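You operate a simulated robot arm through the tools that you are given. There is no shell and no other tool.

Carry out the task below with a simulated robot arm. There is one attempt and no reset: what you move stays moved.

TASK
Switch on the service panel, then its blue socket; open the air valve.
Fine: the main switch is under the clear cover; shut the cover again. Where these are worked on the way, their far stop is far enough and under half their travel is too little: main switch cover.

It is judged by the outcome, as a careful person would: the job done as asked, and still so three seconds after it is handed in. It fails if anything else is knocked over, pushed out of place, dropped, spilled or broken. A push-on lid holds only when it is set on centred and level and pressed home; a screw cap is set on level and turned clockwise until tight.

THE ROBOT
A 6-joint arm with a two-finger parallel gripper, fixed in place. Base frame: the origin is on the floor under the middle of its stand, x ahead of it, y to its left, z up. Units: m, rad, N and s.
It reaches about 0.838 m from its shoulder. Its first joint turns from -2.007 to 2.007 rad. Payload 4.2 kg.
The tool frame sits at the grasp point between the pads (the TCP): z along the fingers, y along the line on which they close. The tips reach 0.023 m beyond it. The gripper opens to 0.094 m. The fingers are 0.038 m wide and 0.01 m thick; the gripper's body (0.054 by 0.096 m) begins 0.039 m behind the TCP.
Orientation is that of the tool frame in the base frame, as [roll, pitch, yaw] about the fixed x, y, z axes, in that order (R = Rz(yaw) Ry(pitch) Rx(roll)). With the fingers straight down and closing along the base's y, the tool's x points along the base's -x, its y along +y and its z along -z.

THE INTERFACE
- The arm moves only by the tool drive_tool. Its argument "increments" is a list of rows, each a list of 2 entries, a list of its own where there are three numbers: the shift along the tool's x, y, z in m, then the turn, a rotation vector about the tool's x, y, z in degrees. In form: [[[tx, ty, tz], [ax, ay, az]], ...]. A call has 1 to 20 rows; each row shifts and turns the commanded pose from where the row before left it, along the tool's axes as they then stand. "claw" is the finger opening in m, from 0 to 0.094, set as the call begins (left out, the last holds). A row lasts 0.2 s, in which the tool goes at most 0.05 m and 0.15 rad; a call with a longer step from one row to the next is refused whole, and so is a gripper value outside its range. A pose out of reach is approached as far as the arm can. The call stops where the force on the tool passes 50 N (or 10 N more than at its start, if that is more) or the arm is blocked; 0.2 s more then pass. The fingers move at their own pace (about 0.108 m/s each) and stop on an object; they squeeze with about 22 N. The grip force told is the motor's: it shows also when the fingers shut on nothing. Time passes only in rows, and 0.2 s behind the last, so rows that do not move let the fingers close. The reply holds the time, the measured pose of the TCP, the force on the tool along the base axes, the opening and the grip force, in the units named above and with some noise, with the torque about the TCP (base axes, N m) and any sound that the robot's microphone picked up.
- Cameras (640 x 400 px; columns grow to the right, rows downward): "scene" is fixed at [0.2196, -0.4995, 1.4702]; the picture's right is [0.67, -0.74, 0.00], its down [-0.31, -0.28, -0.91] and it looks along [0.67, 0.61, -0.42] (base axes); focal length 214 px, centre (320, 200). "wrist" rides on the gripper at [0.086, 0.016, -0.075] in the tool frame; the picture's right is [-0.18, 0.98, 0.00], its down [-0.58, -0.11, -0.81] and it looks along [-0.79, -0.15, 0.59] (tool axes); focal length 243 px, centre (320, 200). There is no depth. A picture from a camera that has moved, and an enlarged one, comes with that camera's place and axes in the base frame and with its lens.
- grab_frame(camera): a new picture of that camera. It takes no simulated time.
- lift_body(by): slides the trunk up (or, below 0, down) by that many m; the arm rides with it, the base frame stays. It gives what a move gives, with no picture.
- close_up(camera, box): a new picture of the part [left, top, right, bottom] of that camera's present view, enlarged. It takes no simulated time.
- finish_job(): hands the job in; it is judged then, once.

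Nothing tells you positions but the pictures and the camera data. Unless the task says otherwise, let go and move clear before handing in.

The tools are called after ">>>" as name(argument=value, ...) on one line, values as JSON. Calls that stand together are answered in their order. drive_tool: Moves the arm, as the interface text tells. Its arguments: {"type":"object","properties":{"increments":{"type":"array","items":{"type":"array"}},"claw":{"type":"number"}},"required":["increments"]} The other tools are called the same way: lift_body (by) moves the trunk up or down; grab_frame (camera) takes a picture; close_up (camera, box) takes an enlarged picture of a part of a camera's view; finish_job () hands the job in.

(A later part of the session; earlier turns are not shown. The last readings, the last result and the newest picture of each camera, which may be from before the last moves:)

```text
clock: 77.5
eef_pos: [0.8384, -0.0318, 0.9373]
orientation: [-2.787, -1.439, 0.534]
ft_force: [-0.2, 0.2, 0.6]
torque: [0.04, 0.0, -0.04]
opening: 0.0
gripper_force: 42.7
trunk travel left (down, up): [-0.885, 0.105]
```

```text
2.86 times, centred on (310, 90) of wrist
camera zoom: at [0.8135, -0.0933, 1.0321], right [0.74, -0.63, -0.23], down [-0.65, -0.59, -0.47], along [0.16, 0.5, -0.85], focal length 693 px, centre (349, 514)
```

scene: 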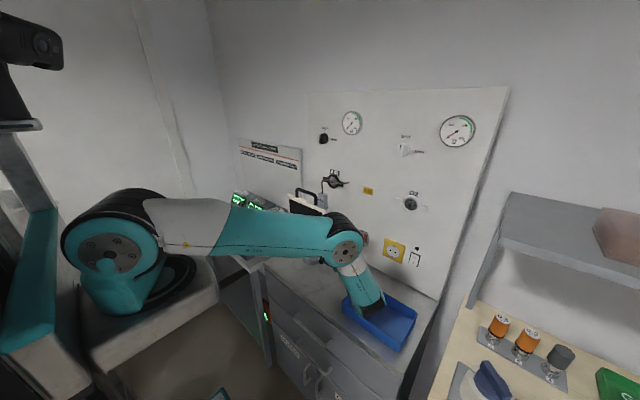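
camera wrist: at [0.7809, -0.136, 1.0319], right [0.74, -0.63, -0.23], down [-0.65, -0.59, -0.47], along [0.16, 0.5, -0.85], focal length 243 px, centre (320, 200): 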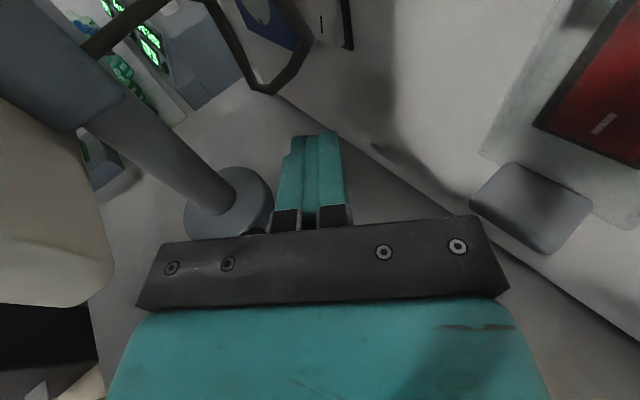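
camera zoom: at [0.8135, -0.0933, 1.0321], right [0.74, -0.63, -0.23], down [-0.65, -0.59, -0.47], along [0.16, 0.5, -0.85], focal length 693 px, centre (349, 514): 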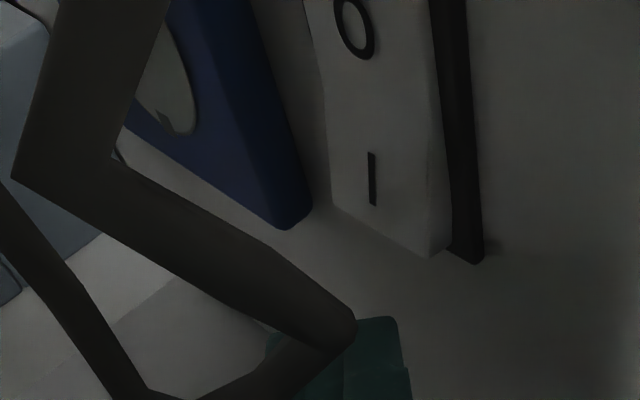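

The fingertips are just below and in front of the rocker's lower edge. I'll raise 4 mm and press in.

>>> drive_tool(increments=[[[0.0045, 0, 0.0002], [0, 0, 0]], [[0.0005, 0, 0.004], [0, 0, 0]], [[0.0004, 0.001, 0.003], [0, 0, 0]], [[0.0004, 0.001, 0.0025], [0, 0, 0]], [[0.0003, 0.001, 0.002], [0, 0, 0]], [[0.0003, 0.001, 0.002], [0, 0, 0]], [[0.0003, 0.001, 0.002], [0, 0, 0]]])

>>> close_up(camera="wrist", box=[200, 20, 420, 160])

```text
clock: 79.1
eef_pos: [0.8519, -0.0205, 0.9433]
orientation: [-2.774, -1.437, 0.522]
ft_force: [-17.5, -6.8, -0.6]
torque: [0.09, -0.21, 0.06]
opening: 0.0
gripper_force: 42.4
trunk travel left (down, up): [-0.885, 0.105]
```

```text
2.86 times, centred on (310, 90) of wrist
camera zoom: at [0.8268, -0.0838, 1.0378], right [0.74, -0.63, -0.23], down [-0.65, -0.59, -0.47], along [0.16, 0.5, -0.85], focal length 693 px, centre (349, 514)
```

zoom: 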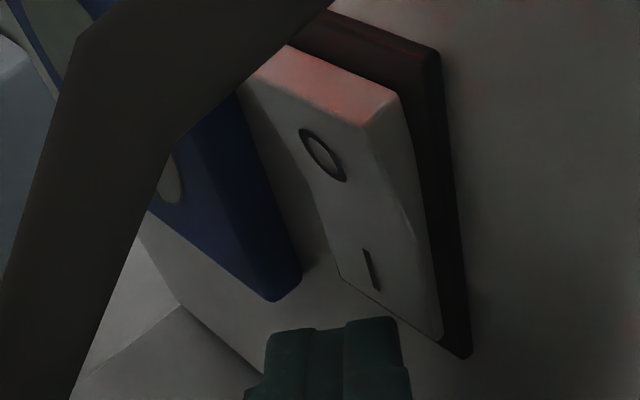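

The rocker has tipped: its top end now stands proud and glows red from the lamp above it. I'll retreat the same way, low under the cable.

>>> drive_tool(increments=[[[-0.0005, -0.001, -0.006], [0, 0, 0]], [[-0.005, 0, -0.004], [0, 0, 0]], [[-0.0024, 0, -0.0198], [0, 0, 0]], [[-0.0024, 0, -0.0198], [0, 0, 0]], [[-0.0024, 0, -0.0198], [0, 0, 0]], [[-0.0024, 0.002, -0.0198], [0, 0, 0]], [[-0.001, 0.003, -0.0298], [0, 0, 0]], [[-0.001, 0.003, -0.0298], [0, 0, 0]]])

>>> drive_tool(increments=[[[0.0285, 0, -0.0035], [0, 0, 0]], [[0.0285, 0, -0.0035], [0, 0, 0]], [[0.0285, 0, -0.0035], [0, 0, 0]]])

>>> grab_frame(camera="wrist")

>>> close_up(camera="wrist", box=[240, 10, 480, 190])

>>> grab_frame(camera="scene")

```text
clock: 80.9
eef_pos: [0.765, -0.1411, 0.9443]
orientation: [-2.788, -1.44, 0.535]
ft_force: [0.4, 0.7, 0.3]
torque: [0.01, -0.02, -0.01]
opening: 0.0
gripper_force: 42.0
trunk travel left (down, up): [-0.885, 0.105]
```

```text
clock: 81.7
eef_pos: [0.7653, -0.1432, 1.0311]
orientation: [-2.787, -1.438, 0.535]
ft_force: [-0.2, 0.4, -0.2]
torque: [0.04, 0.01, 0.01]
opening: 0.0
gripper_force: 42.2
trunk travel left (down, up): [-0.885, 0.105]
```

```text
taken
camera wrist: at [0.7417, -0.2058, 1.1251], right [0.74, -0.63, -0.23], down [-0.65, -0.59, -0.47], along [0.16, 0.5, -0.85], focal length 243 px, centre (320, 200)
```

wrist: 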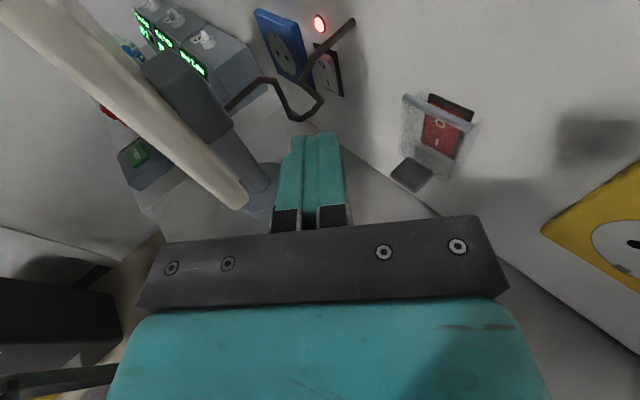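

```text
2.22 times, centred on (360, 100) of wrist
camera zoom: at [0.7417, -0.2058, 1.1251], right [0.74, -0.63, -0.23], down [-0.65, -0.59, -0.47], along [0.16, 0.5, -0.85], focal length 539 px, centre (231, 422)
```

zoom: 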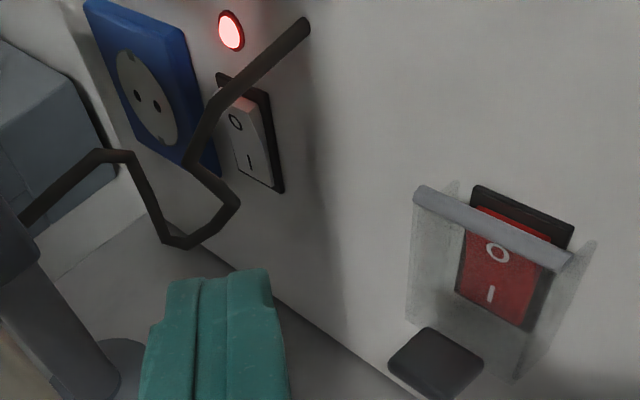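

```text
taken
```

scene: 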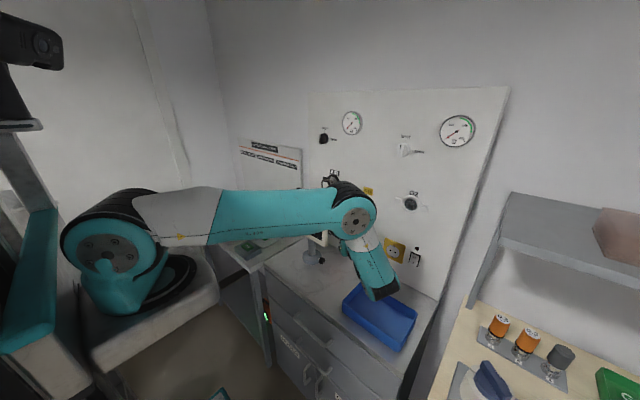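

Confirmed: the blue socket's lamp is lit, so the main switch and blue socket are both on, and the cover is shut. Next is the air valve at about (y 0.07, z 1.336); I'll rise straight up, staying right of the data cable.

>>> drive_tool(increments=[[[0.01, 0, -0.03], [0, 0, 0]], [[0.0425, -0.002, -0.0053], [0, 0, 0]], [[0.0425, -0.002, -0.0053], [0, 0, 0]], [[0.0425, -0.002, -0.0053], [0, 0, 0]], [[0.0425, -0.002, -0.0053], [0, 0, 0]], [[0.0425, -0.002, -0.0053], [0, 0, 0]], [[0.0425, -0.002, -0.0053], [0, 0, 0]], [[0.0425, -0.002, -0.0053], [0, 0, 0]]])

>>> grab_frame(camera="scene")

>>> grab_frame(camera="wrist")

```text
clock: 83.5
eef_pos: [0.7514, -0.1667, 1.3467]
orientation: [-2.781, -1.44, 0.53]
ft_force: [-0.3, 0.4, 0.1]
torque: [-0.02, -0.02, 0.03]
opening: 0.0
gripper_force: 42.4
trunk travel left (down, up): [-0.885, 0.105]
```

```text
taken
```

scene: 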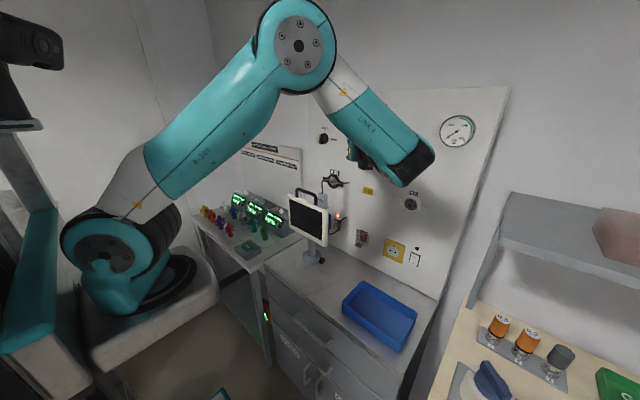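

```text
taken
camera wrist: at [0.7278, -0.2283, 1.4409], right [0.74, -0.63, -0.23], down [-0.65, -0.59, -0.47], along [0.16, 0.5, -0.85], focal length 243 px, centre (320, 200)
```

wrist: 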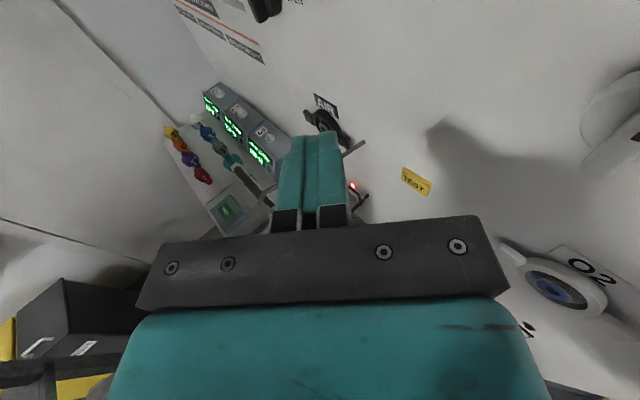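

Everything below is undisturbed and the lamp is still lit. I'll turn the gripper square to the panel and level, then shift left to face the air valve knob.

>>> drive_tool(increments=[[[0, 0, -0.01], [-7.25, 0.33, 0.89]], [[0, 0, -0.01], [-7.25, 0.33, 0.89]], [[0, 0, -0.01], [-7.25, 0.33, 0.89]], [[0, 0, -0.01], [-7.25, 0.33, 0.89]], [[0, 0, 0], [-7.25, 0.33, 0.89]], [[0, 0, 0], [-7.25, 0.33, 0.89]], [[0, 0, 0], [-7.25, 0.33, 0.89]], [[0, 0, 0], [0, 7, 0]]])

>>> grab_frame(camera="scene")

>>> grab_frame(camera="wrist")

```text
clock: 85.3
eef_pos: [0.7178, -0.1909, 1.3504]
orientation: [-1.565, -1.527, -1.582]
ft_force: [-0.7, 0.8, 1.1]
torque: [0.0, -0.02, -0.03]
opening: 0.0
gripper_force: 42.5
trunk travel left (down, up): [-0.885, 0.105]
```

```text
taken
```

scene: 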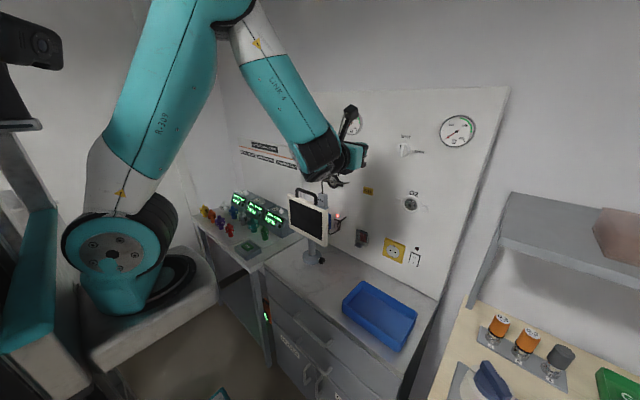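

```text
taken
camera wrist: at [0.6436, -0.2106, 1.4363], right [-0.01, -0.97, -0.23], down [-0.81, 0.14, -0.58], along [0.59, 0.18, -0.79], focal length 243 px, centre (320, 200)
```

wrist: 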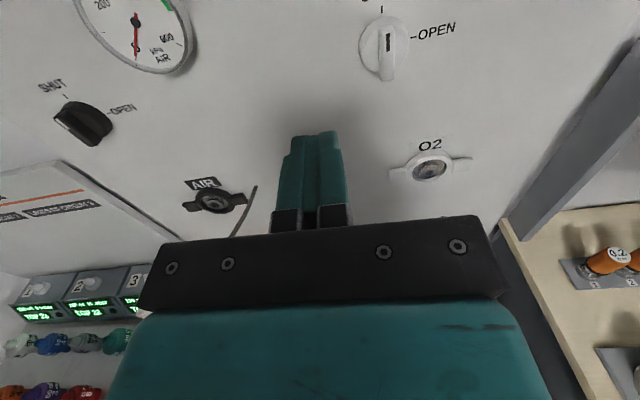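

Nicely squared up; the air valve knob, its SHUT/OPEN marks and the AIR gauge are in view at left. I'll zoom in to fix the knob's position.

>>> close_up(camera="wrist", box=[20, 60, 180, 160])

>>> close_up(camera="scene", box=[300, 110, 380, 160])

```text
4.00 times, centred on (100, 110) of wrist
camera zoom: at [0.6436, -0.2106, 1.4363], right [-0.01, -0.97, -0.23], down [-0.81, 0.14, -0.58], along [0.59, 0.18, -0.79], focal length 970 px, centre (1200, 560)
```

zoom: 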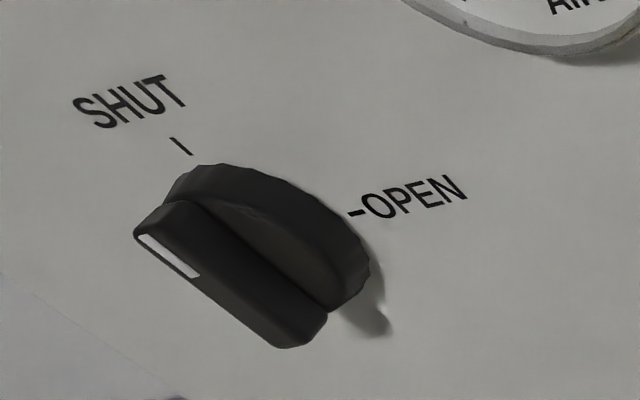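

```text
8.00 times, centred on (340, 135) of scene
camera zoom: at [0.2196, -0.4995, 1.4702], right [0.67, -0.74, 0.0], down [-0.31, -0.28, -0.91], along [0.67, 0.61, -0.42], focal length 1716 px, centre (160, 720)
```

zoom: 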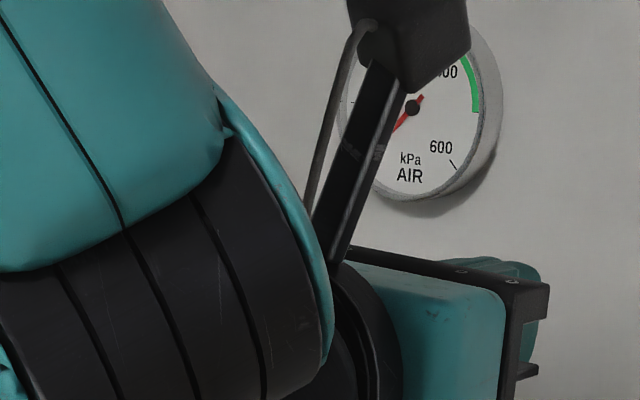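

The knob axis is at about y = 0.069, z = 1.337, with its grip bar vertical (pointer at SHUT). I'll level the roll, move in front of it and open the fingers.

>>> drive_tool(increments=[[[0, 0, 0], [0, 0, -2.5]], [[-0.0022, -0.0433, 0.0053], [0, 0, 0]], [[-0.0022, -0.0433, 0.0053], [0, 0, 0]], [[-0.0022, -0.0433, 0.0053], [0, 0, 0]], [[-0.0022, -0.0433, 0.0053], [0, 0, 0]], [[-0.0022, -0.0433, 0.0053], [0, 0, 0]], [[-0.0022, -0.0433, 0.0053], [0, 0, 0]]], claw=0.05)

>>> grab_frame(camera="scene")

>>> grab_frame(camera="wrist")

```text
clock: 86.9
eef_pos: [0.7321, -0.1012, 1.3223]
orientation: [0.79, -1.57, 2.362]
ft_force: [0.0, 0.3, 1.5]
torque: [0.01, 0.0, 0.03]
opening: 0.0502
gripper_force: 0.0
out of reach, approached as far as the arm can: row 3, 4, 5, 6, 7
trunk travel left (down, up): [-0.885, 0.105]
```

```text
taken
```

scene: 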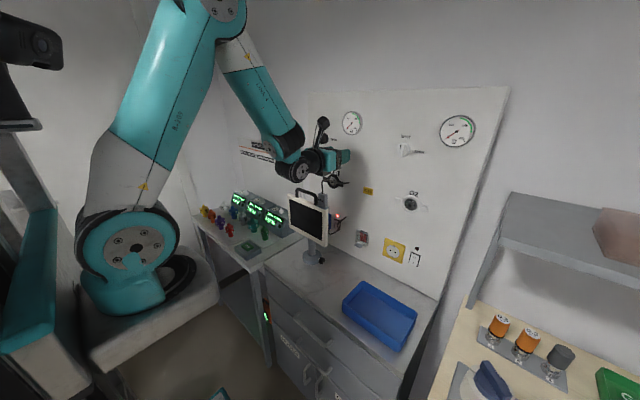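

```text
taken
camera wrist: at [0.6575, -0.1186, 1.4092], right [0.01, -0.98, -0.18], down [-0.81, 0.1, -0.58], along [0.59, 0.15, -0.79], focal length 243 px, centre (320, 200)
```

wrist: 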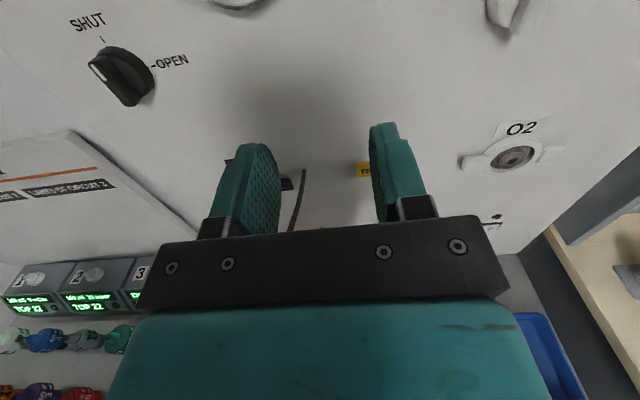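

The elbow fold limit blocks that pose at this trunk height. I'll go back right, raise the gripper, then lower the trunk so the arm reaches up to the valve with more stretch.

>>> drive_tool(increments=[[[0, 0.03, 0], [0, 0, 0]], [[0.01, 0.035, 0], [0, 0, 0]], [[0.04, 0.01, 0], [0, 0, 0]], [[0.042, 0, 0], [0, 0, 0]], [[0.042, 0, 0], [0, 0, 0]], [[0.042, 0, 0], [0, 0, 0]], [[0.042, 0, 0], [0, 0, 0]], [[0.042, 0, 0], [0, 0, 0]]], claw=0.05)

>>> grab_frame(camera="scene")

```text
clock: 88.7
eef_pos: [0.7266, -0.185, 1.5706]
orientation: [1.436, -1.56, 1.704]
ft_force: [0.0, 0.8, 1.3]
torque: [0.0, 0.03, 0.0]
opening: 0.0498
gripper_force: 0.1
out of reach, approached as far as the arm can: row 8
trunk travel left (down, up): [-0.885, 0.105]
```

```text
taken
```

scene: 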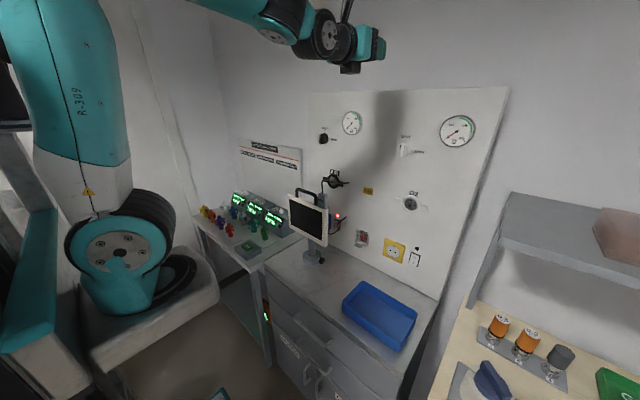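

The view is clear now; I'll lower the trunk so the gripper comes down to valve height, and check the panel state in the scene view.

>>> lift_body(by=-0.235)

>>> close_up(camera="scene", box=[280, 180, 440, 280])

>>> grab_frame(camera="scene")

```text
clock: 91.2
eef_pos: [0.7265, -0.1857, 1.336]
orientation: [1.393, -1.562, 1.75]
ft_force: [-0.2, -0.2, 0.2]
torque: [0.0, 0.0, -0.03]
opening: 0.0501
gripper_force: 0.0
trunk travel left (down, up): [-0.65, 0.34]
```

```text
4.00 times, centred on (360, 230) of scene
camera zoom: at [0.2196, -0.4995, 1.4702], right [0.67, -0.74, 0.0], down [-0.31, -0.28, -0.91], along [0.67, 0.61, -0.42], focal length 858 px, centre (160, 80)
```

zoom: 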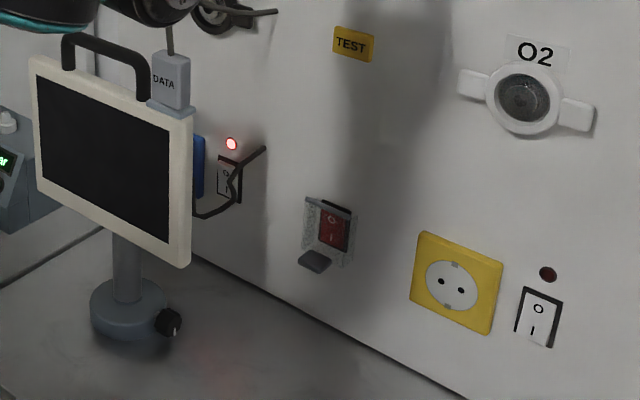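

```text
taken
```

scene: 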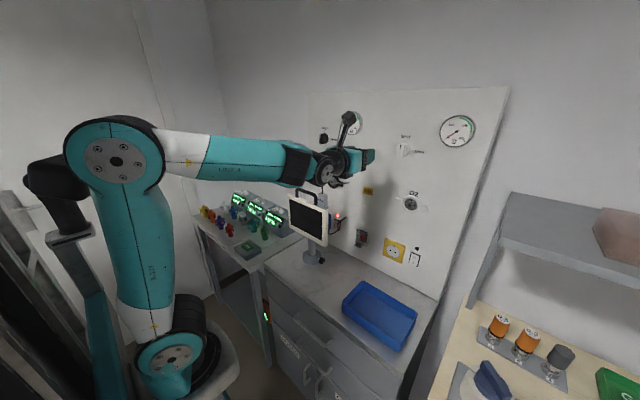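

All good: lamp lit, cover shut, monitor and cables in place. The arm now reaches from behind with the forearm well above the monitor; I'll shift left to face the valve.

>>> drive_tool(increments=[[[0.0004, -0.0425, 0.0031], [0, 0, 0]], [[0.0004, -0.0425, 0.0031], [0, 0, 0]], [[0.0004, -0.0425, 0.0031], [0, 0, 0]], [[0.0004, -0.0425, 0.0031], [0, 0, 0]], [[0.0004, -0.0425, 0.0031], [0, 0, 0]], [[0.0004, -0.0422, 0.0031], [0, 0, 0]]])

>>> grab_frame(camera="scene")

>>> grab_frame(camera="wrist")

```text
clock: 92.6
eef_pos: [0.7176, -0.1202, 1.2704]
orientation: [1.322, -1.54, 1.849]
ft_force: [-0.2, -0.1, 0.6]
torque: [0.01, -0.04, 0.06]
opening: 0.05
gripper_force: 0.0
out of reach, approached as far as the arm can: row 1, 2, 3, 4, 5, 6
trunk travel left (down, up): [-0.65, 0.34]
```

```text
taken
```

scene: 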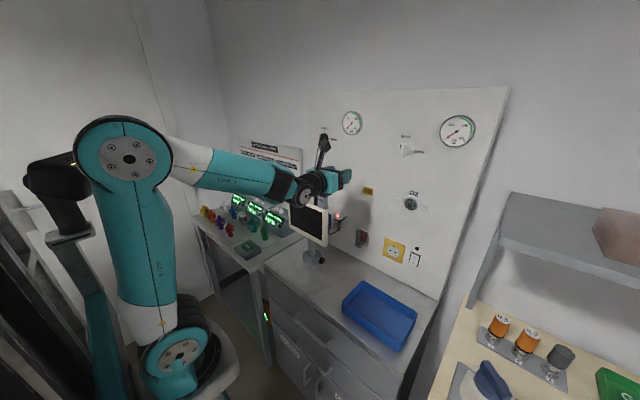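

```text
taken
camera wrist: at [0.642, -0.1368, 1.3559], right [0.03, -0.99, -0.15], down [-0.8, 0.07, -0.59], along [0.59, 0.14, -0.79], focal length 243 px, centre (320, 200)
```

wrist: 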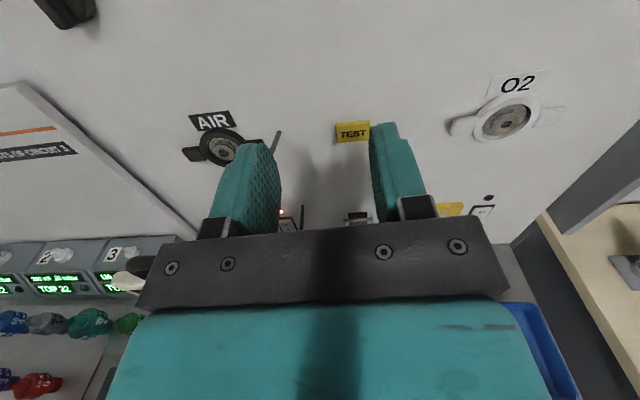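

The level wrist is near a singular alignment with the forearm here. I'll back away to the right and up, then raise the trunk about 15 cm so the forearm slopes down to the wrist instead.

>>> drive_tool(increments=[[[0.02, 0.02, 0], [0, 0, 0]], [[0.03, 0.03, 0], [0, 0, 0]], [[0.03, 0.02, 0], [0, 0, 0]]])

>>> lift_body(by=0.16)

>>> grab_frame(camera="scene")

```text
clock: 93.4
eef_pos: [0.7145, -0.1945, 1.3479]
orientation: [1.394, -1.558, 1.748]
ft_force: [0.2, -0.3, 0.0]
torque: [0.02, -0.02, -0.04]
opening: 0.05
gripper_force: 0.1
out of reach, approached as far as the arm can: row 1
trunk travel left (down, up): [-0.65, 0.34]
```

```text
clock: 95.2
eef_pos: [0.7138, -0.1952, 1.5072]
orientation: [1.395, -1.56, 1.75]
ft_force: [0.6, -0.1, 0.3]
torque: [0.0, 0.0, 0.0]
opening: 0.0499
gripper_force: 0.0
trunk travel left (down, up): [-0.81, 0.18]
```

```text
taken
```

scene: 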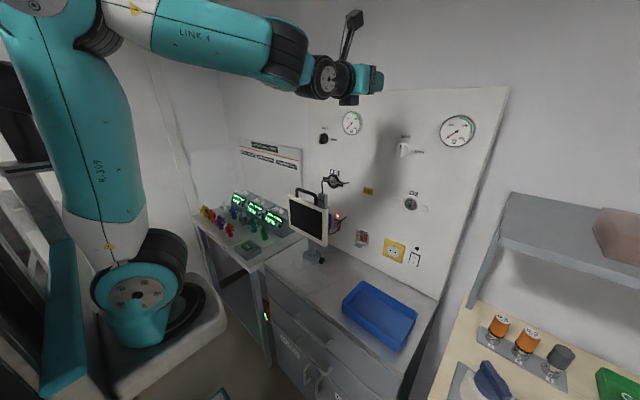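

The arm is clear. I'll lower to valve height while moving closer to the panel, still on the right side.

>>> drive_tool(increments=[[[-0.034, 0, 0.013], [0, 0, 0]], [[-0.034, 0, 0.013], [0, 0, 0]], [[-0.034, 0, 0.013], [0, 0, 0]], [[-0.034, 0, 0.013], [0, 0, 0]], [[-0.034, 0, 0.013], [0, 0, 0]]])

>>> grab_frame(camera="scene")

```text
clock: 96.4
eef_pos: [0.7798, -0.1976, 1.34]
orientation: [1.305, -1.558, 1.837]
ft_force: [-0.8, -0.3, -0.6]
torque: [0.02, 0.05, -0.04]
opening: 0.0498
gripper_force: 0.1
trunk travel left (down, up): [-0.81, 0.18]
```

```text
taken
```

scene: 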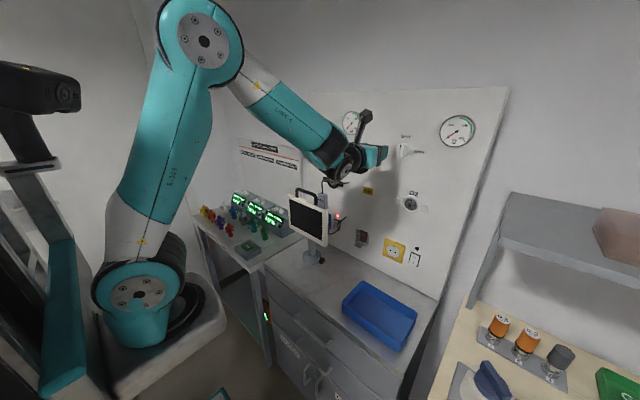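

This is a comfortable posture. I'll test the leftward move in small steps.

>>> drive_tool(increments=[[[0, -0.03, 0], [0, 0, 0]], [[0, -0.03, 0], [0, 0, 0]], [[0, -0.03, 0], [0, 0, 0]]])

>>> grab_frame(camera="scene")

```text
clock: 97.2
eef_pos: [0.7779, -0.1215, 1.3359]
orientation: [1.321, -1.555, 1.83]
ft_force: [0.4, -0.1, -0.5]
torque: [0.0, -0.01, 0.01]
opening: 0.05
gripper_force: 0.1
out of reach, approached as far as the arm can: row 3
trunk travel left (down, up): [-0.81, 0.18]
```

```text
taken
```

scene: 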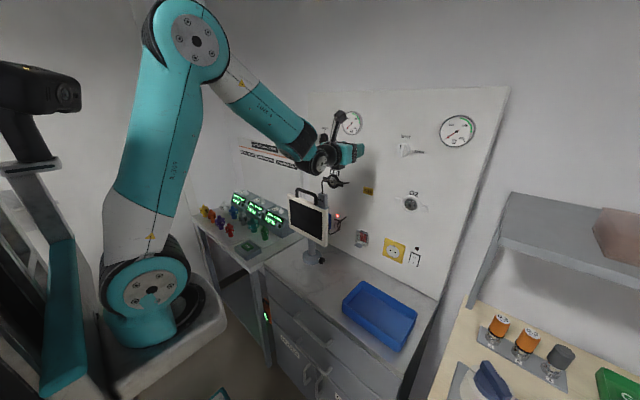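

A wrist joint limit blocks the camera-up orientation on this side. I'll back off to open space and roll the wrist 180° back (camera below), which is the arm's natural orientation for the valve.

>>> drive_tool(increments=[[[0.03, 0.03, -0.02], [0, 0, 0]], [[0.03, 0.03, -0.02], [0, 0, 0]], [[0.03, 0, -0.02], [0, 0, 0]], [[0.03, 0, 0], [0, 0, 0]], [[0, 0, 0], [0, 0, -8.5]], [[0, 0, 0], [0, 0, -8.5]], [[0, 0, 0], [0, 0, -8.5]], [[0, 0, 0], [0, 0, -8.5]], [[0, 0, 0], [0, 0, -8.5]], [[0, 0, 0], [0, 0, -8.5]], [[0, 0, 0], [0, 0, -8.5]], [[0, 0, 0], [0, 0, -8.5]], [[0, 0, 0], [0, 0, -8.5]], [[0, 0, 0], [0, 0, -8.5]]])

>>> grab_frame(camera="scene")

```text
clock: 100.2
eef_pos: [0.7171, -0.179, 1.4547]
orientation: [1.569, -0.073, 1.572]
ft_force: [-0.9, 0.3, 0.4]
torque: [-0.03, 0.0, 0.05]
opening: 0.0499
gripper_force: 0.1
trunk travel left (down, up): [-0.81, 0.18]
```

```text
taken
```

scene: 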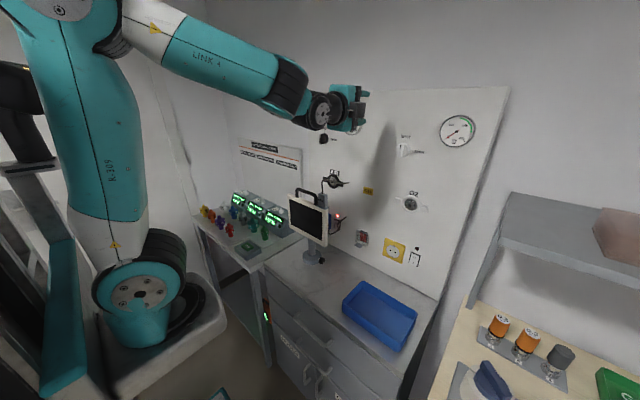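

The roll is going smoothly. I'll complete it so the camera is below, and then look.

>>> drive_tool(increments=[[[0, 0, 0], [0, 0, -8.56]], [[0, 0, 0], [0, 0, -8.56]], [[0, 0, 0], [0, 0, -8.56]], [[0, 0, 0], [0, 0, -8.56]], [[0, 0, 0], [0, 0, -8.56]], [[0, 0, 0], [0, 0, -8.56]], [[0, 0, 0], [0, 0, -8.56]], [[0, 0, 0], [0, 0, -8.56]], [[0, 0, 0], [0, 0, -8.56]], [[0, 0, 0], [0, 0, -8.56]], [[0, 0, 0], [0, 0, -8.56]]])

>>> grab_frame(camera="scene")

>>> grab_frame(camera="wrist")

```text
clock: 102.6
eef_pos: [0.7176, -0.1785, 1.4535]
orientation: [0.335, 1.567, 0.336]
ft_force: [-0.4, -0.3, 1.0]
torque: [0.02, -0.01, 0.04]
opening: 0.0499
gripper_force: 0.1
trunk travel left (down, up): [-0.81, 0.18]
```

```text
taken
```

scene: 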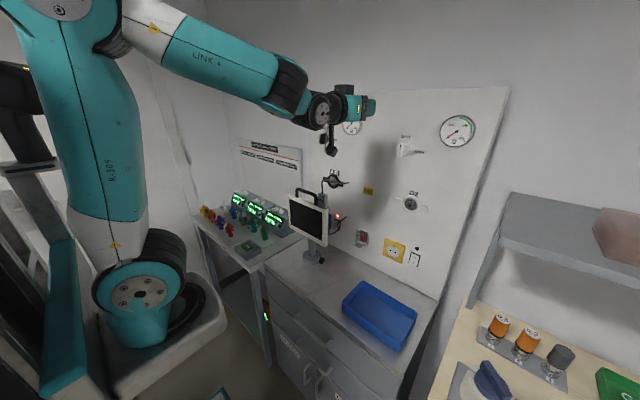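

```text
taken
camera wrist: at [0.6429, -0.1623, 1.3683], right [0.0, 0.98, 0.18], down [-0.81, -0.11, 0.58], along [0.59, -0.15, 0.79], focal length 243 px, centre (320, 200)
```

wrist: 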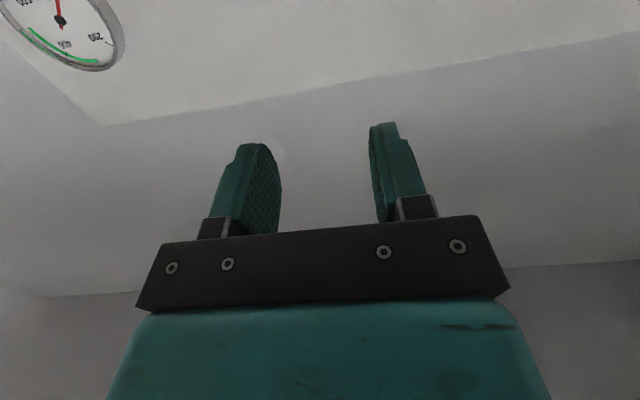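

Camera is below now. I'll test moving left toward the valve.

>>> drive_tool(increments=[[[0, 0.03, 0], [0, 0, 0]], [[0, 0.03, 0], [0, 0, 0]], [[0, 0.03, 0], [0, 0, 0]], [[0, 0.03, 0], [0, 0, 0]]])

>>> grab_frame(camera="scene")

```text
clock: 103.6
eef_pos: [0.7174, -0.0575, 1.4569]
orientation: [1.098, 1.567, 1.102]
ft_force: [-0.6, -0.8, 0.3]
torque: [0.0, -0.01, 0.04]
opening: 0.0499
gripper_force: 0.1
trunk travel left (down, up): [-0.81, 0.18]
```

```text
taken
```

scene: 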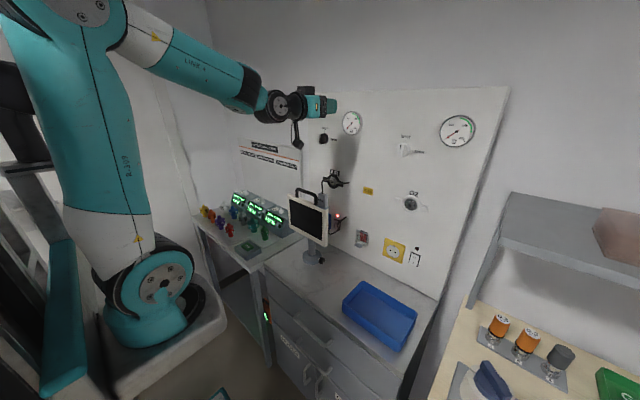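

That works. I'll continue left to the valve's y, then come down to its height.

>>> drive_tool(increments=[[[0, 0.0316, 0], [0, 0, 0]], [[0, 0.0316, 0], [0, 0, 0]], [[0, 0.0316, 0], [0, 0, 0]], [[0, 0.0316, 0], [0, 0, 0]], [[0.03, 0, 0.005], [0, 0, 0]], [[0.03, 0, 0.005], [0, 0, 0]]])

>>> grab_frame(camera="scene")

>>> grab_frame(camera="wrist")

```text
clock: 105.0
eef_pos: [0.7277, 0.0679, 1.3985]
orientation: [0.982, 1.565, 0.985]
ft_force: [-0.7, -0.5, 0.1]
torque: [0.01, 0.03, 0.0]
opening: 0.05
gripper_force: 0.2
trunk travel left (down, up): [-0.81, 0.18]
```

```text
taken
```

scene: 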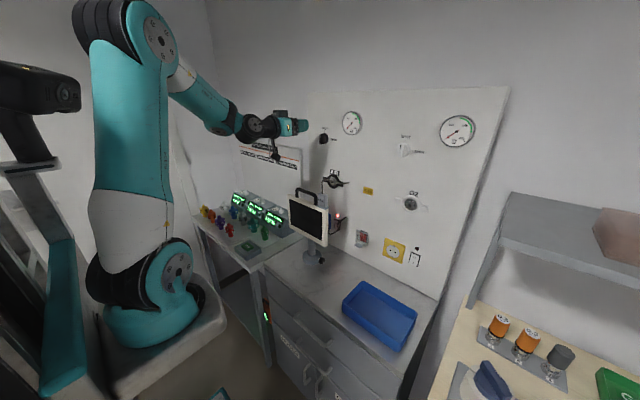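

```text
taken
camera wrist: at [0.6533, 0.0846, 1.3111], right [0.0, 0.98, 0.19], down [-0.81, -0.11, 0.58], along [0.59, -0.15, 0.79], focal length 243 px, centre (320, 200)
```

wrist: 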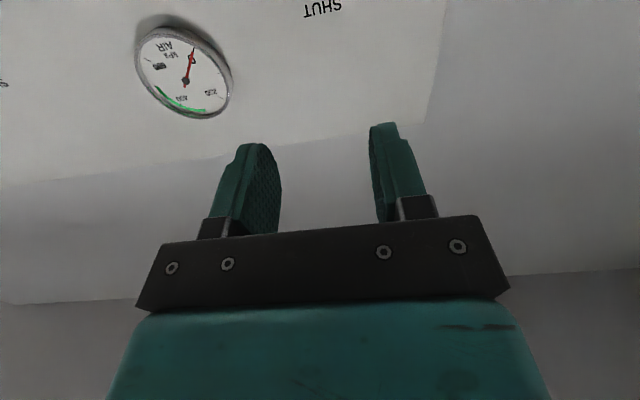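

Aligned with the valve in y. I'll lower to its height and rehearse the +90° roll here in free space, to be sure the wrist can turn without hitting a limit.

>>> drive_tool(increments=[[[0.0205, 0.0004, 0], [0, 0, 0]], [[0.0205, 0.0004, 0], [0, 0, 0]], [[0.0205, 0.0003, 0], [0, 0, 0]], [[0, 0, 0], [0, 0, 8.2]], [[0, 0, 0], [0, 0, 8.2]], [[0, 0, 0], [0, 0, 8.2]], [[0, 0, 0], [0, 0, 8.2]], [[0, 0, 0], [0, 0, 8.2]], [[0, 0, 0], [0, 0, 8.2]], [[0, 0, 0], [0, 0, 8.2]], [[0, 0, 0], [0, 0, 8.2]], [[0, 0, 0], [0, 0, 8.2]], [[0, 0, 0], [0, 0, 8.2]], [[0, 0, 0], [0, 0, 8.2]], [[0, 0, 0], [0, 0, 8.2]]])

>>> grab_frame(camera="scene")

>>> grab_frame(camera="wrist")

```text
clock: 108.2
eef_pos: [0.7274, 0.0702, 1.3349]
orientation: [1.568, -0.153, 1.574]
ft_force: [0.7, 0.2, 0.2]
torque: [0.02, -0.02, 0.01]
opening: 0.0498
gripper_force: 0.1
trunk travel left (down, up): [-0.81, 0.18]
```

```text
taken
```

scene: 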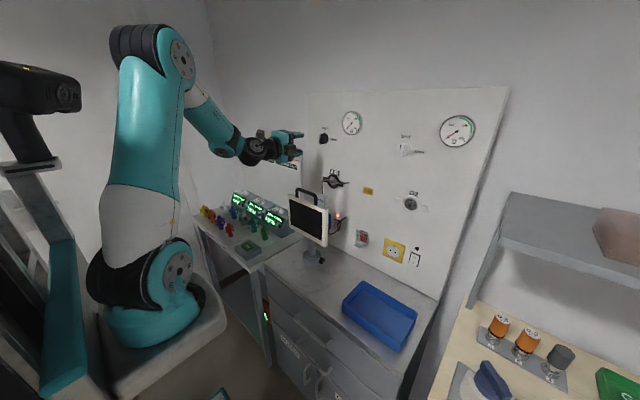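

```text
taken
camera wrist: at [0.6525, 0.1524, 1.3636], right [0.0, -0.33, 0.94], down [-0.81, -0.56, -0.2], along [0.59, -0.76, -0.27], focal length 243 px, centre (320, 200)
```

wrist: 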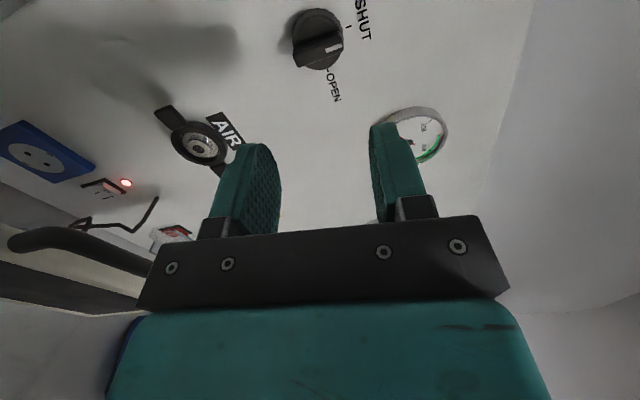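

The 98° roll works with no limit. From this side the camera sees the knob well, so I'll measure it again.

>>> close_up(camera="wrist", box=[260, 0, 400, 110])

```text
3.64 times, centred on (330, 55) of wrist
camera zoom: at [0.6525, 0.1524, 1.3636], right [0.0, -0.33, 0.94], down [-0.81, -0.56, -0.2], along [0.59, -0.76, -0.27], focal length 882 px, centre (284, 727)
```

zoom: 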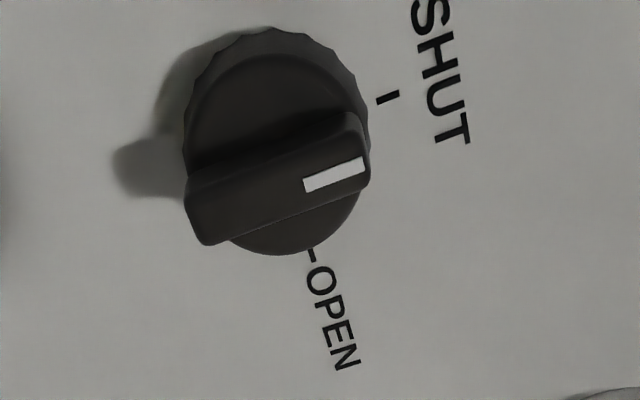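

Averaging my measurements, the knob axis is at about y = 0.072, z = 1.3355. I'll roll back and approach with the open fingers either side of the vertical grip bar.

>>> drive_tool(increments=[[[0, 0, 0], [0, 0, -8.2]], [[0, 0, 0], [0, 0, -8.2]], [[0, 0, 0], [0, 0, -8.2]], [[0, 0, 0], [0, 0, -8.2]], [[0, 0, 0], [0, 0, -8.2]], [[0, 0, 0], [0, 0, -8.2]], [[0, 0, 0], [0, 0, -8.2]], [[0, 0, 0], [0, 0, -8.2]], [[0, 0, 0], [0, 0, -8.2]], [[0, 0, 0], [0, 0, -8.2]], [[0, 0, 0], [0, 0, -8.2]], [[0, 0, 0], [0, 0, -8.2]], [[-0.0005, 0.002, 0.022], [0, 0, 0]], [[0, 0, 0.022], [0, 0, 0]], [[0, 0, 0.022], [0, 0, 0]]])

>>> grab_frame(camera="wrist")

>>> close_up(camera="scene", box=[260, 100, 380, 180])

```text
clock: 111.4
eef_pos: [0.7941, 0.0732, 1.3373]
orientation: [0.909, 1.567, 0.91]
ft_force: [-1.0, 0.0, -0.1]
torque: [0.0, 0.0, -0.01]
opening: 0.05
gripper_force: 0.1
trunk travel left (down, up): [-0.81, 0.18]
```

```text
taken
camera wrist: at [0.7193, 0.0905, 1.2494], right [0.0, 0.98, 0.19], down [-0.81, -0.11, 0.58], along [0.59, -0.15, 0.79], focal length 243 px, centre (320, 200)
```

wrist: 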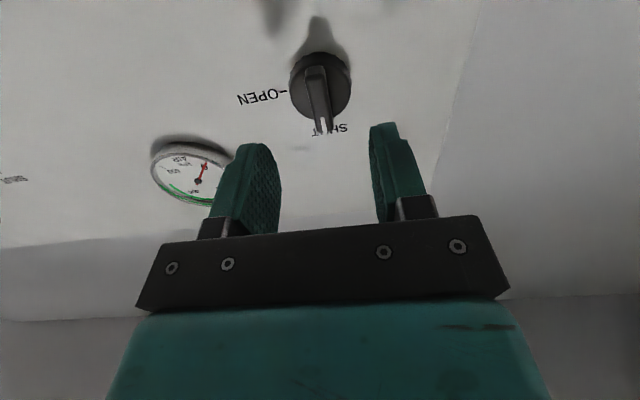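

```text
5.00 times, centred on (320, 140) of scene
camera zoom: at [0.2196, -0.4995, 1.4702], right [0.67, -0.74, 0.0], down [-0.31, -0.28, -0.91], along [0.67, 0.61, -0.42], focal length 1072 px, centre (320, 500)
```

zoom: 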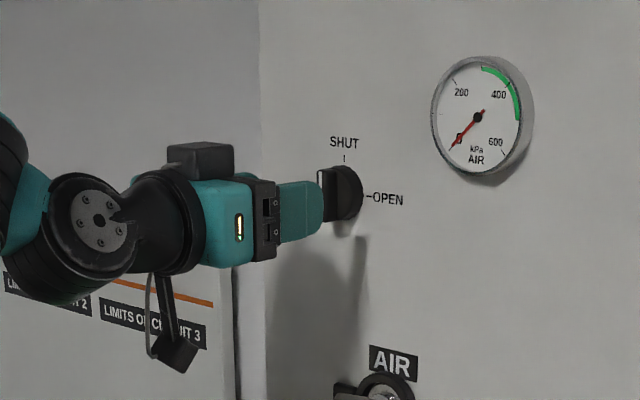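

The bar is centred between the fingers. I'll zoom to double-check the vertical alignment before closing in.

>>> close_up(camera="wrist", box=[230, 30, 410, 150])

```text
3.33 times, centred on (320, 90) of wrist
camera zoom: at [0.7193, 0.0905, 1.2494], right [0.0, 0.98, 0.19], down [-0.81, -0.11, 0.58], along [0.59, -0.15, 0.79], focal length 809 px, centre (320, 567)
```

zoom: 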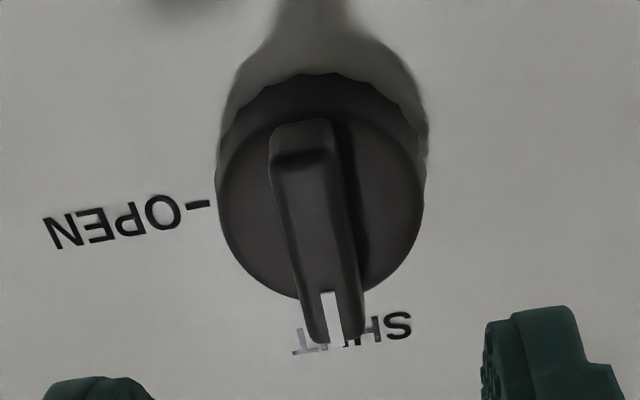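

Aligned laterally; I'm about 3 mm high, so I'll correct that while advancing the fingertips to the front of the bar.

>>> drive_tool(increments=[[[0.0033, 0.0005, 0.012], [0, 0, 0]], [[0, 0, 0.012], [0, 0, 0]], [[0, 0, 0.012], [0, 0, 0]]])

>>> close_up(camera="wrist", box=[200, 30, 440, 190])

>>> close_up(camera="scene", box=[290, 115, 370, 165])

```text
clock: 112.2
eef_pos: [0.8284, 0.0744, 1.3327]
orientation: [1.025, 1.567, 1.025]
ft_force: [-0.1, -0.1, -0.1]
torque: [0.0, 0.0, -0.02]
opening: 0.0502
gripper_force: 0.1
trunk travel left (down, up): [-0.81, 0.18]
```

```text
2.50 times, centred on (320, 110) of wrist
camera zoom: at [0.7542, 0.0898, 1.2452], right [0.0, 0.98, 0.19], down [-0.81, -0.11, 0.58], along [0.59, -0.15, 0.79], focal length 606 px, centre (320, 425)
```

zoom: 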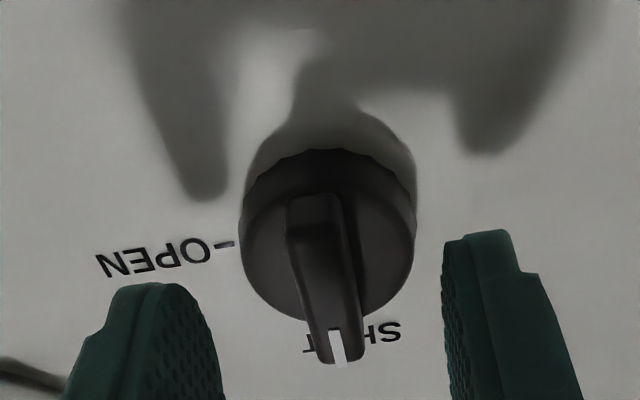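

```text
8.00 times, centred on (330, 140) of scene
camera zoom: at [0.2196, -0.4995, 1.4702], right [0.67, -0.74, 0.0], down [-0.31, -0.28, -0.91], along [0.67, 0.61, -0.42], focal length 1716 px, centre (240, 680)
```

zoom: 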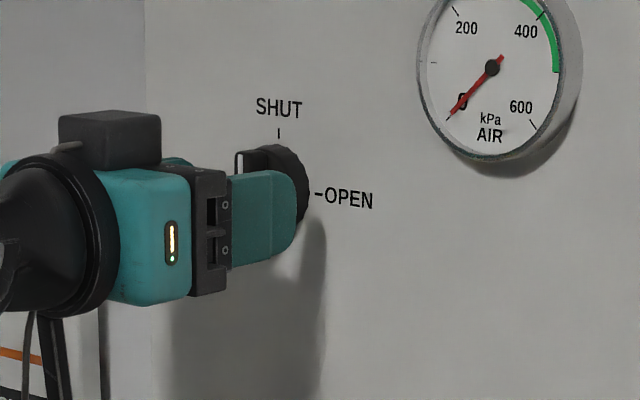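

The fingertips are at the bar with no contact. I'll move in another 10 mm and then close on it.

>>> drive_tool(increments=[[[-0.001, 0, 0.005], [0, 0, 0]], [[0, 0, 0.005], [0, 0, 0]], [[0, 0, 0], [0, 0, 0]]])

>>> drive_tool(increments=[[[0, 0, 0], [0, 0, 0]], [[0, 0, 0], [0, 0, 0]], [[0, 0, 0], [0, 0, 0]]], claw=0.0)

>>> close_up(camera="wrist", box=[200, 30, 440, 190])

>>> close_up(camera="scene", box=[290, 115, 370, 165])

```text
clock: 113.0
eef_pos: [0.8389, 0.0726, 1.3323]
orientation: [1.02, 1.567, 1.019]
ft_force: [-0.3, -1.0, -0.1]
torque: [0.01, 0.04, 0.02]
opening: 0.0499
gripper_force: 0.1
trunk travel left (down, up): [-0.81, 0.18]
```

```text
clock: 113.8
eef_pos: [0.8396, 0.0747, 1.3325]
orientation: [1.011, 1.565, 1.016]
ft_force: [3.0, 12.4, 1.0]
torque: [-0.02, -0.03, 0.18]
opening: 0.0115
gripper_force: 45.0
trunk travel left (down, up): [-0.81, 0.18]
```

```text
2.50 times, centred on (320, 110) of wrist
camera zoom: at [0.7647, 0.0908, 1.2457], right [-0.01, 0.98, 0.19], down [-0.81, -0.11, 0.58], along [0.59, -0.15, 0.79], focal length 606 px, centre (320, 425)
```

zoom: 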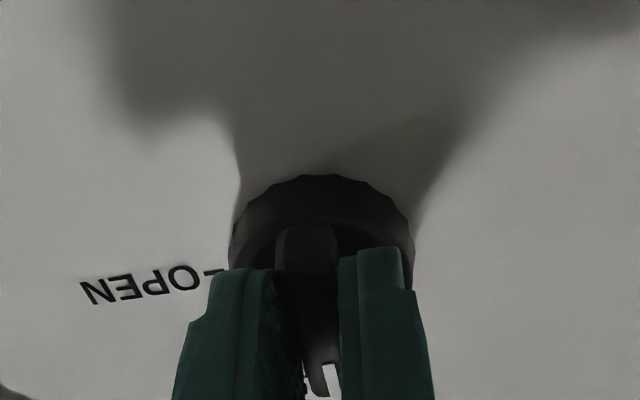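

```text
8.00 times, centred on (330, 140) of scene
camera zoom: at [0.2196, -0.4995, 1.4702], right [0.67, -0.74, 0.0], down [-0.31, -0.28, -0.91], along [0.67, 0.61, -0.42], focal length 1716 px, centre (240, 680)
```

zoom: 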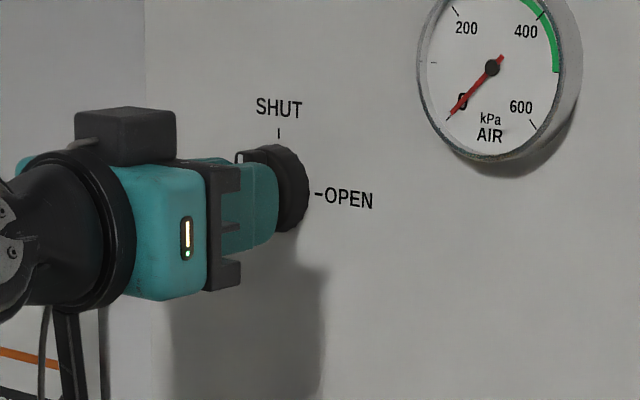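

The bar is gripped firmly (11.5 mm). I'll relieve the slight side load and begin turning clockwise toward OPEN, checking forces as I go.

>>> drive_tool(increments=[[[-0.002, 0.002, 0], [0, 0, 0]], [[0, 0, 0], [0, 0, 6]], [[0, 0, 0], [0, 0, 6]], [[0, 0, 0], [0, 0, 6]], [[0, 0, 0], [0, 0, 6]], [[0, 0, 0], [0, 0, 6]]])

>>> close_up(camera="scene", box=[290, 115, 370, 165])

>>> close_up(camera="wrist", box=[200, 30, 440, 190])

```text
clock: 115.2
eef_pos: [0.8395, 0.076, 1.334]
orientation: [1.577, 1.044, 1.579]
ft_force: [-5.1, 13.3, -19.6]
torque: [-0.02, -0.58, -0.3]
opening: 0.0119
gripper_force: 44.5
trunk travel left (down, up): [-0.81, 0.18]
```

```text
8.00 times, centred on (330, 140) of scene
camera zoom: at [0.2196, -0.4995, 1.4702], right [0.67, -0.74, 0.0], down [-0.31, -0.28, -0.91], along [0.67, 0.61, -0.42], focal length 1716 px, centre (240, 680)
```

zoom: 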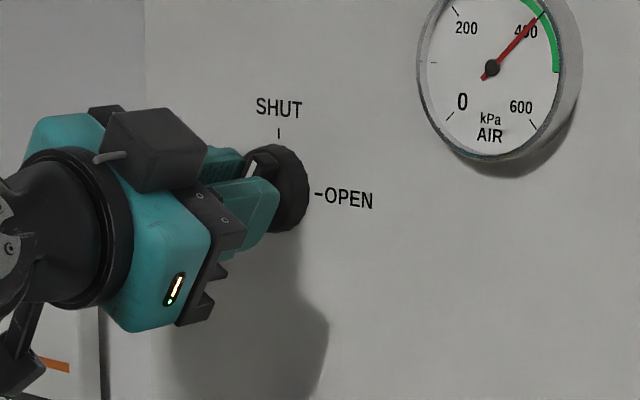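

```text
2.50 times, centred on (320, 110) of wrist
camera zoom: at [0.7642, 0.1332, 1.2665], right [0.0, 0.76, 0.65], down [-0.8, -0.39, 0.45], along [0.59, -0.53, 0.61], focal length 606 px, centre (320, 425)
```

zoom: 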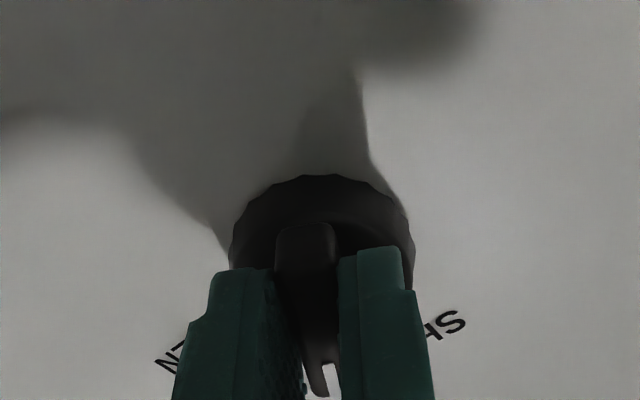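

The air gauge has already risen to about 420 kPa. I'll ease the load a little and keep turning toward the OPEN mark.

>>> drive_tool(increments=[[[0.003, 0.0005, 0], [0, 0, 0]], [[0, 0, 0], [0, 0, 6]], [[0, 0, 0], [0, 0, 6]], [[0, 0, 0], [0, 0, 6]], [[0, 0, 0], [0, 0, 6]], [[0, 0, 0], [0, 0, 6]]])

>>> close_up(camera="scene", box=[290, 115, 370, 165])

```text
clock: 116.6
eef_pos: [0.8386, 0.0774, 1.3326]
orientation: [1.567, 0.518, 1.568]
ft_force: [-9.8, 2.7, -5.8]
torque: [0.0, 0.22, -0.07]
opening: 0.0116
gripper_force: 45.5
trunk travel left (down, up): [-0.81, 0.18]
```

```text
8.00 times, centred on (330, 140) of scene
camera zoom: at [0.2196, -0.4995, 1.4702], right [0.67, -0.74, 0.0], down [-0.31, -0.28, -0.91], along [0.67, 0.61, -0.42], focal length 1716 px, centre (240, 680)
```

zoom: 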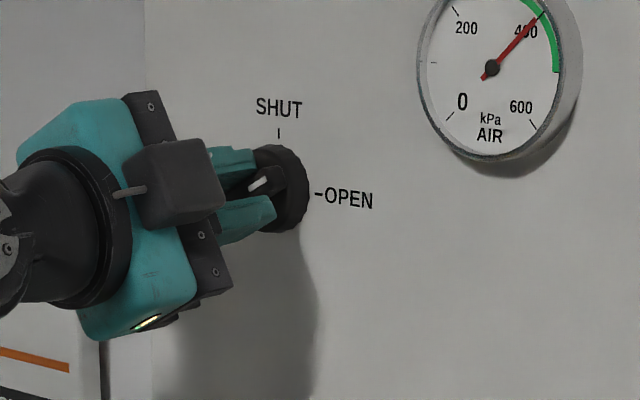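

Turning freely at 60°. I'll complete the last 30°.

>>> drive_tool(increments=[[[0, 0, 0], [0, 0, 6]], [[0, 0, 0], [0, 0, 6]], [[0, 0, 0], [0, 0, 6]], [[0, 0, 0], [0, 0, 6]], [[0, 0, 0], [0, 0, 5]]])

>>> close_up(camera="scene", box=[290, 115, 370, 165])

>>> grab_frame(camera="wrist")

```text
clock: 117.8
eef_pos: [0.8395, 0.0771, 1.3338]
orientation: [1.564, 0.011, 1.573]
ft_force: [1.1, 6.6, 10.7]
torque: [-0.02, 0.02, -0.99]
opening: 0.0118
gripper_force: 45.0
trunk travel left (down, up): [-0.81, 0.18]
```

```text
8.00 times, centred on (330, 140) of scene
camera zoom: at [0.2196, -0.4995, 1.4702], right [0.67, -0.74, 0.0], down [-0.31, -0.28, -0.91], along [0.67, 0.61, -0.42], focal length 1716 px, centre (240, 680)
```

zoom: 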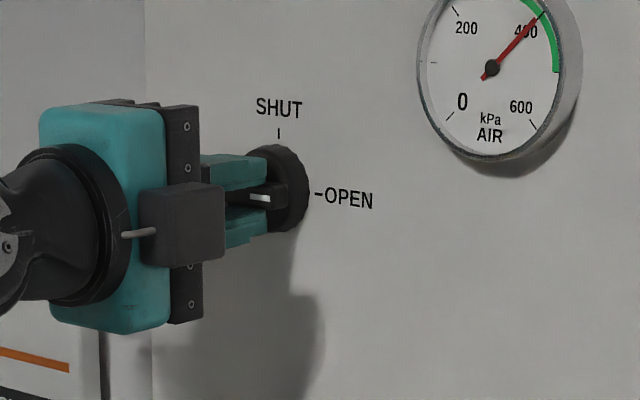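

```text
taken
camera wrist: at [0.7644, 0.1635, 1.3495], right [-0.01, -0.17, 0.98], down [-0.8, -0.58, -0.11], along [0.59, -0.79, -0.14], focal length 243 px, centre (320, 200)
```

wrist: 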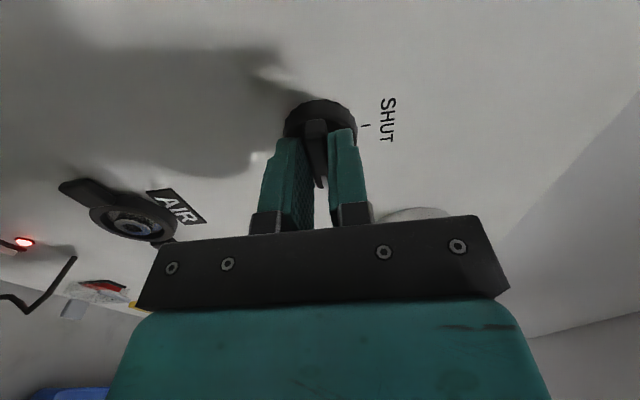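

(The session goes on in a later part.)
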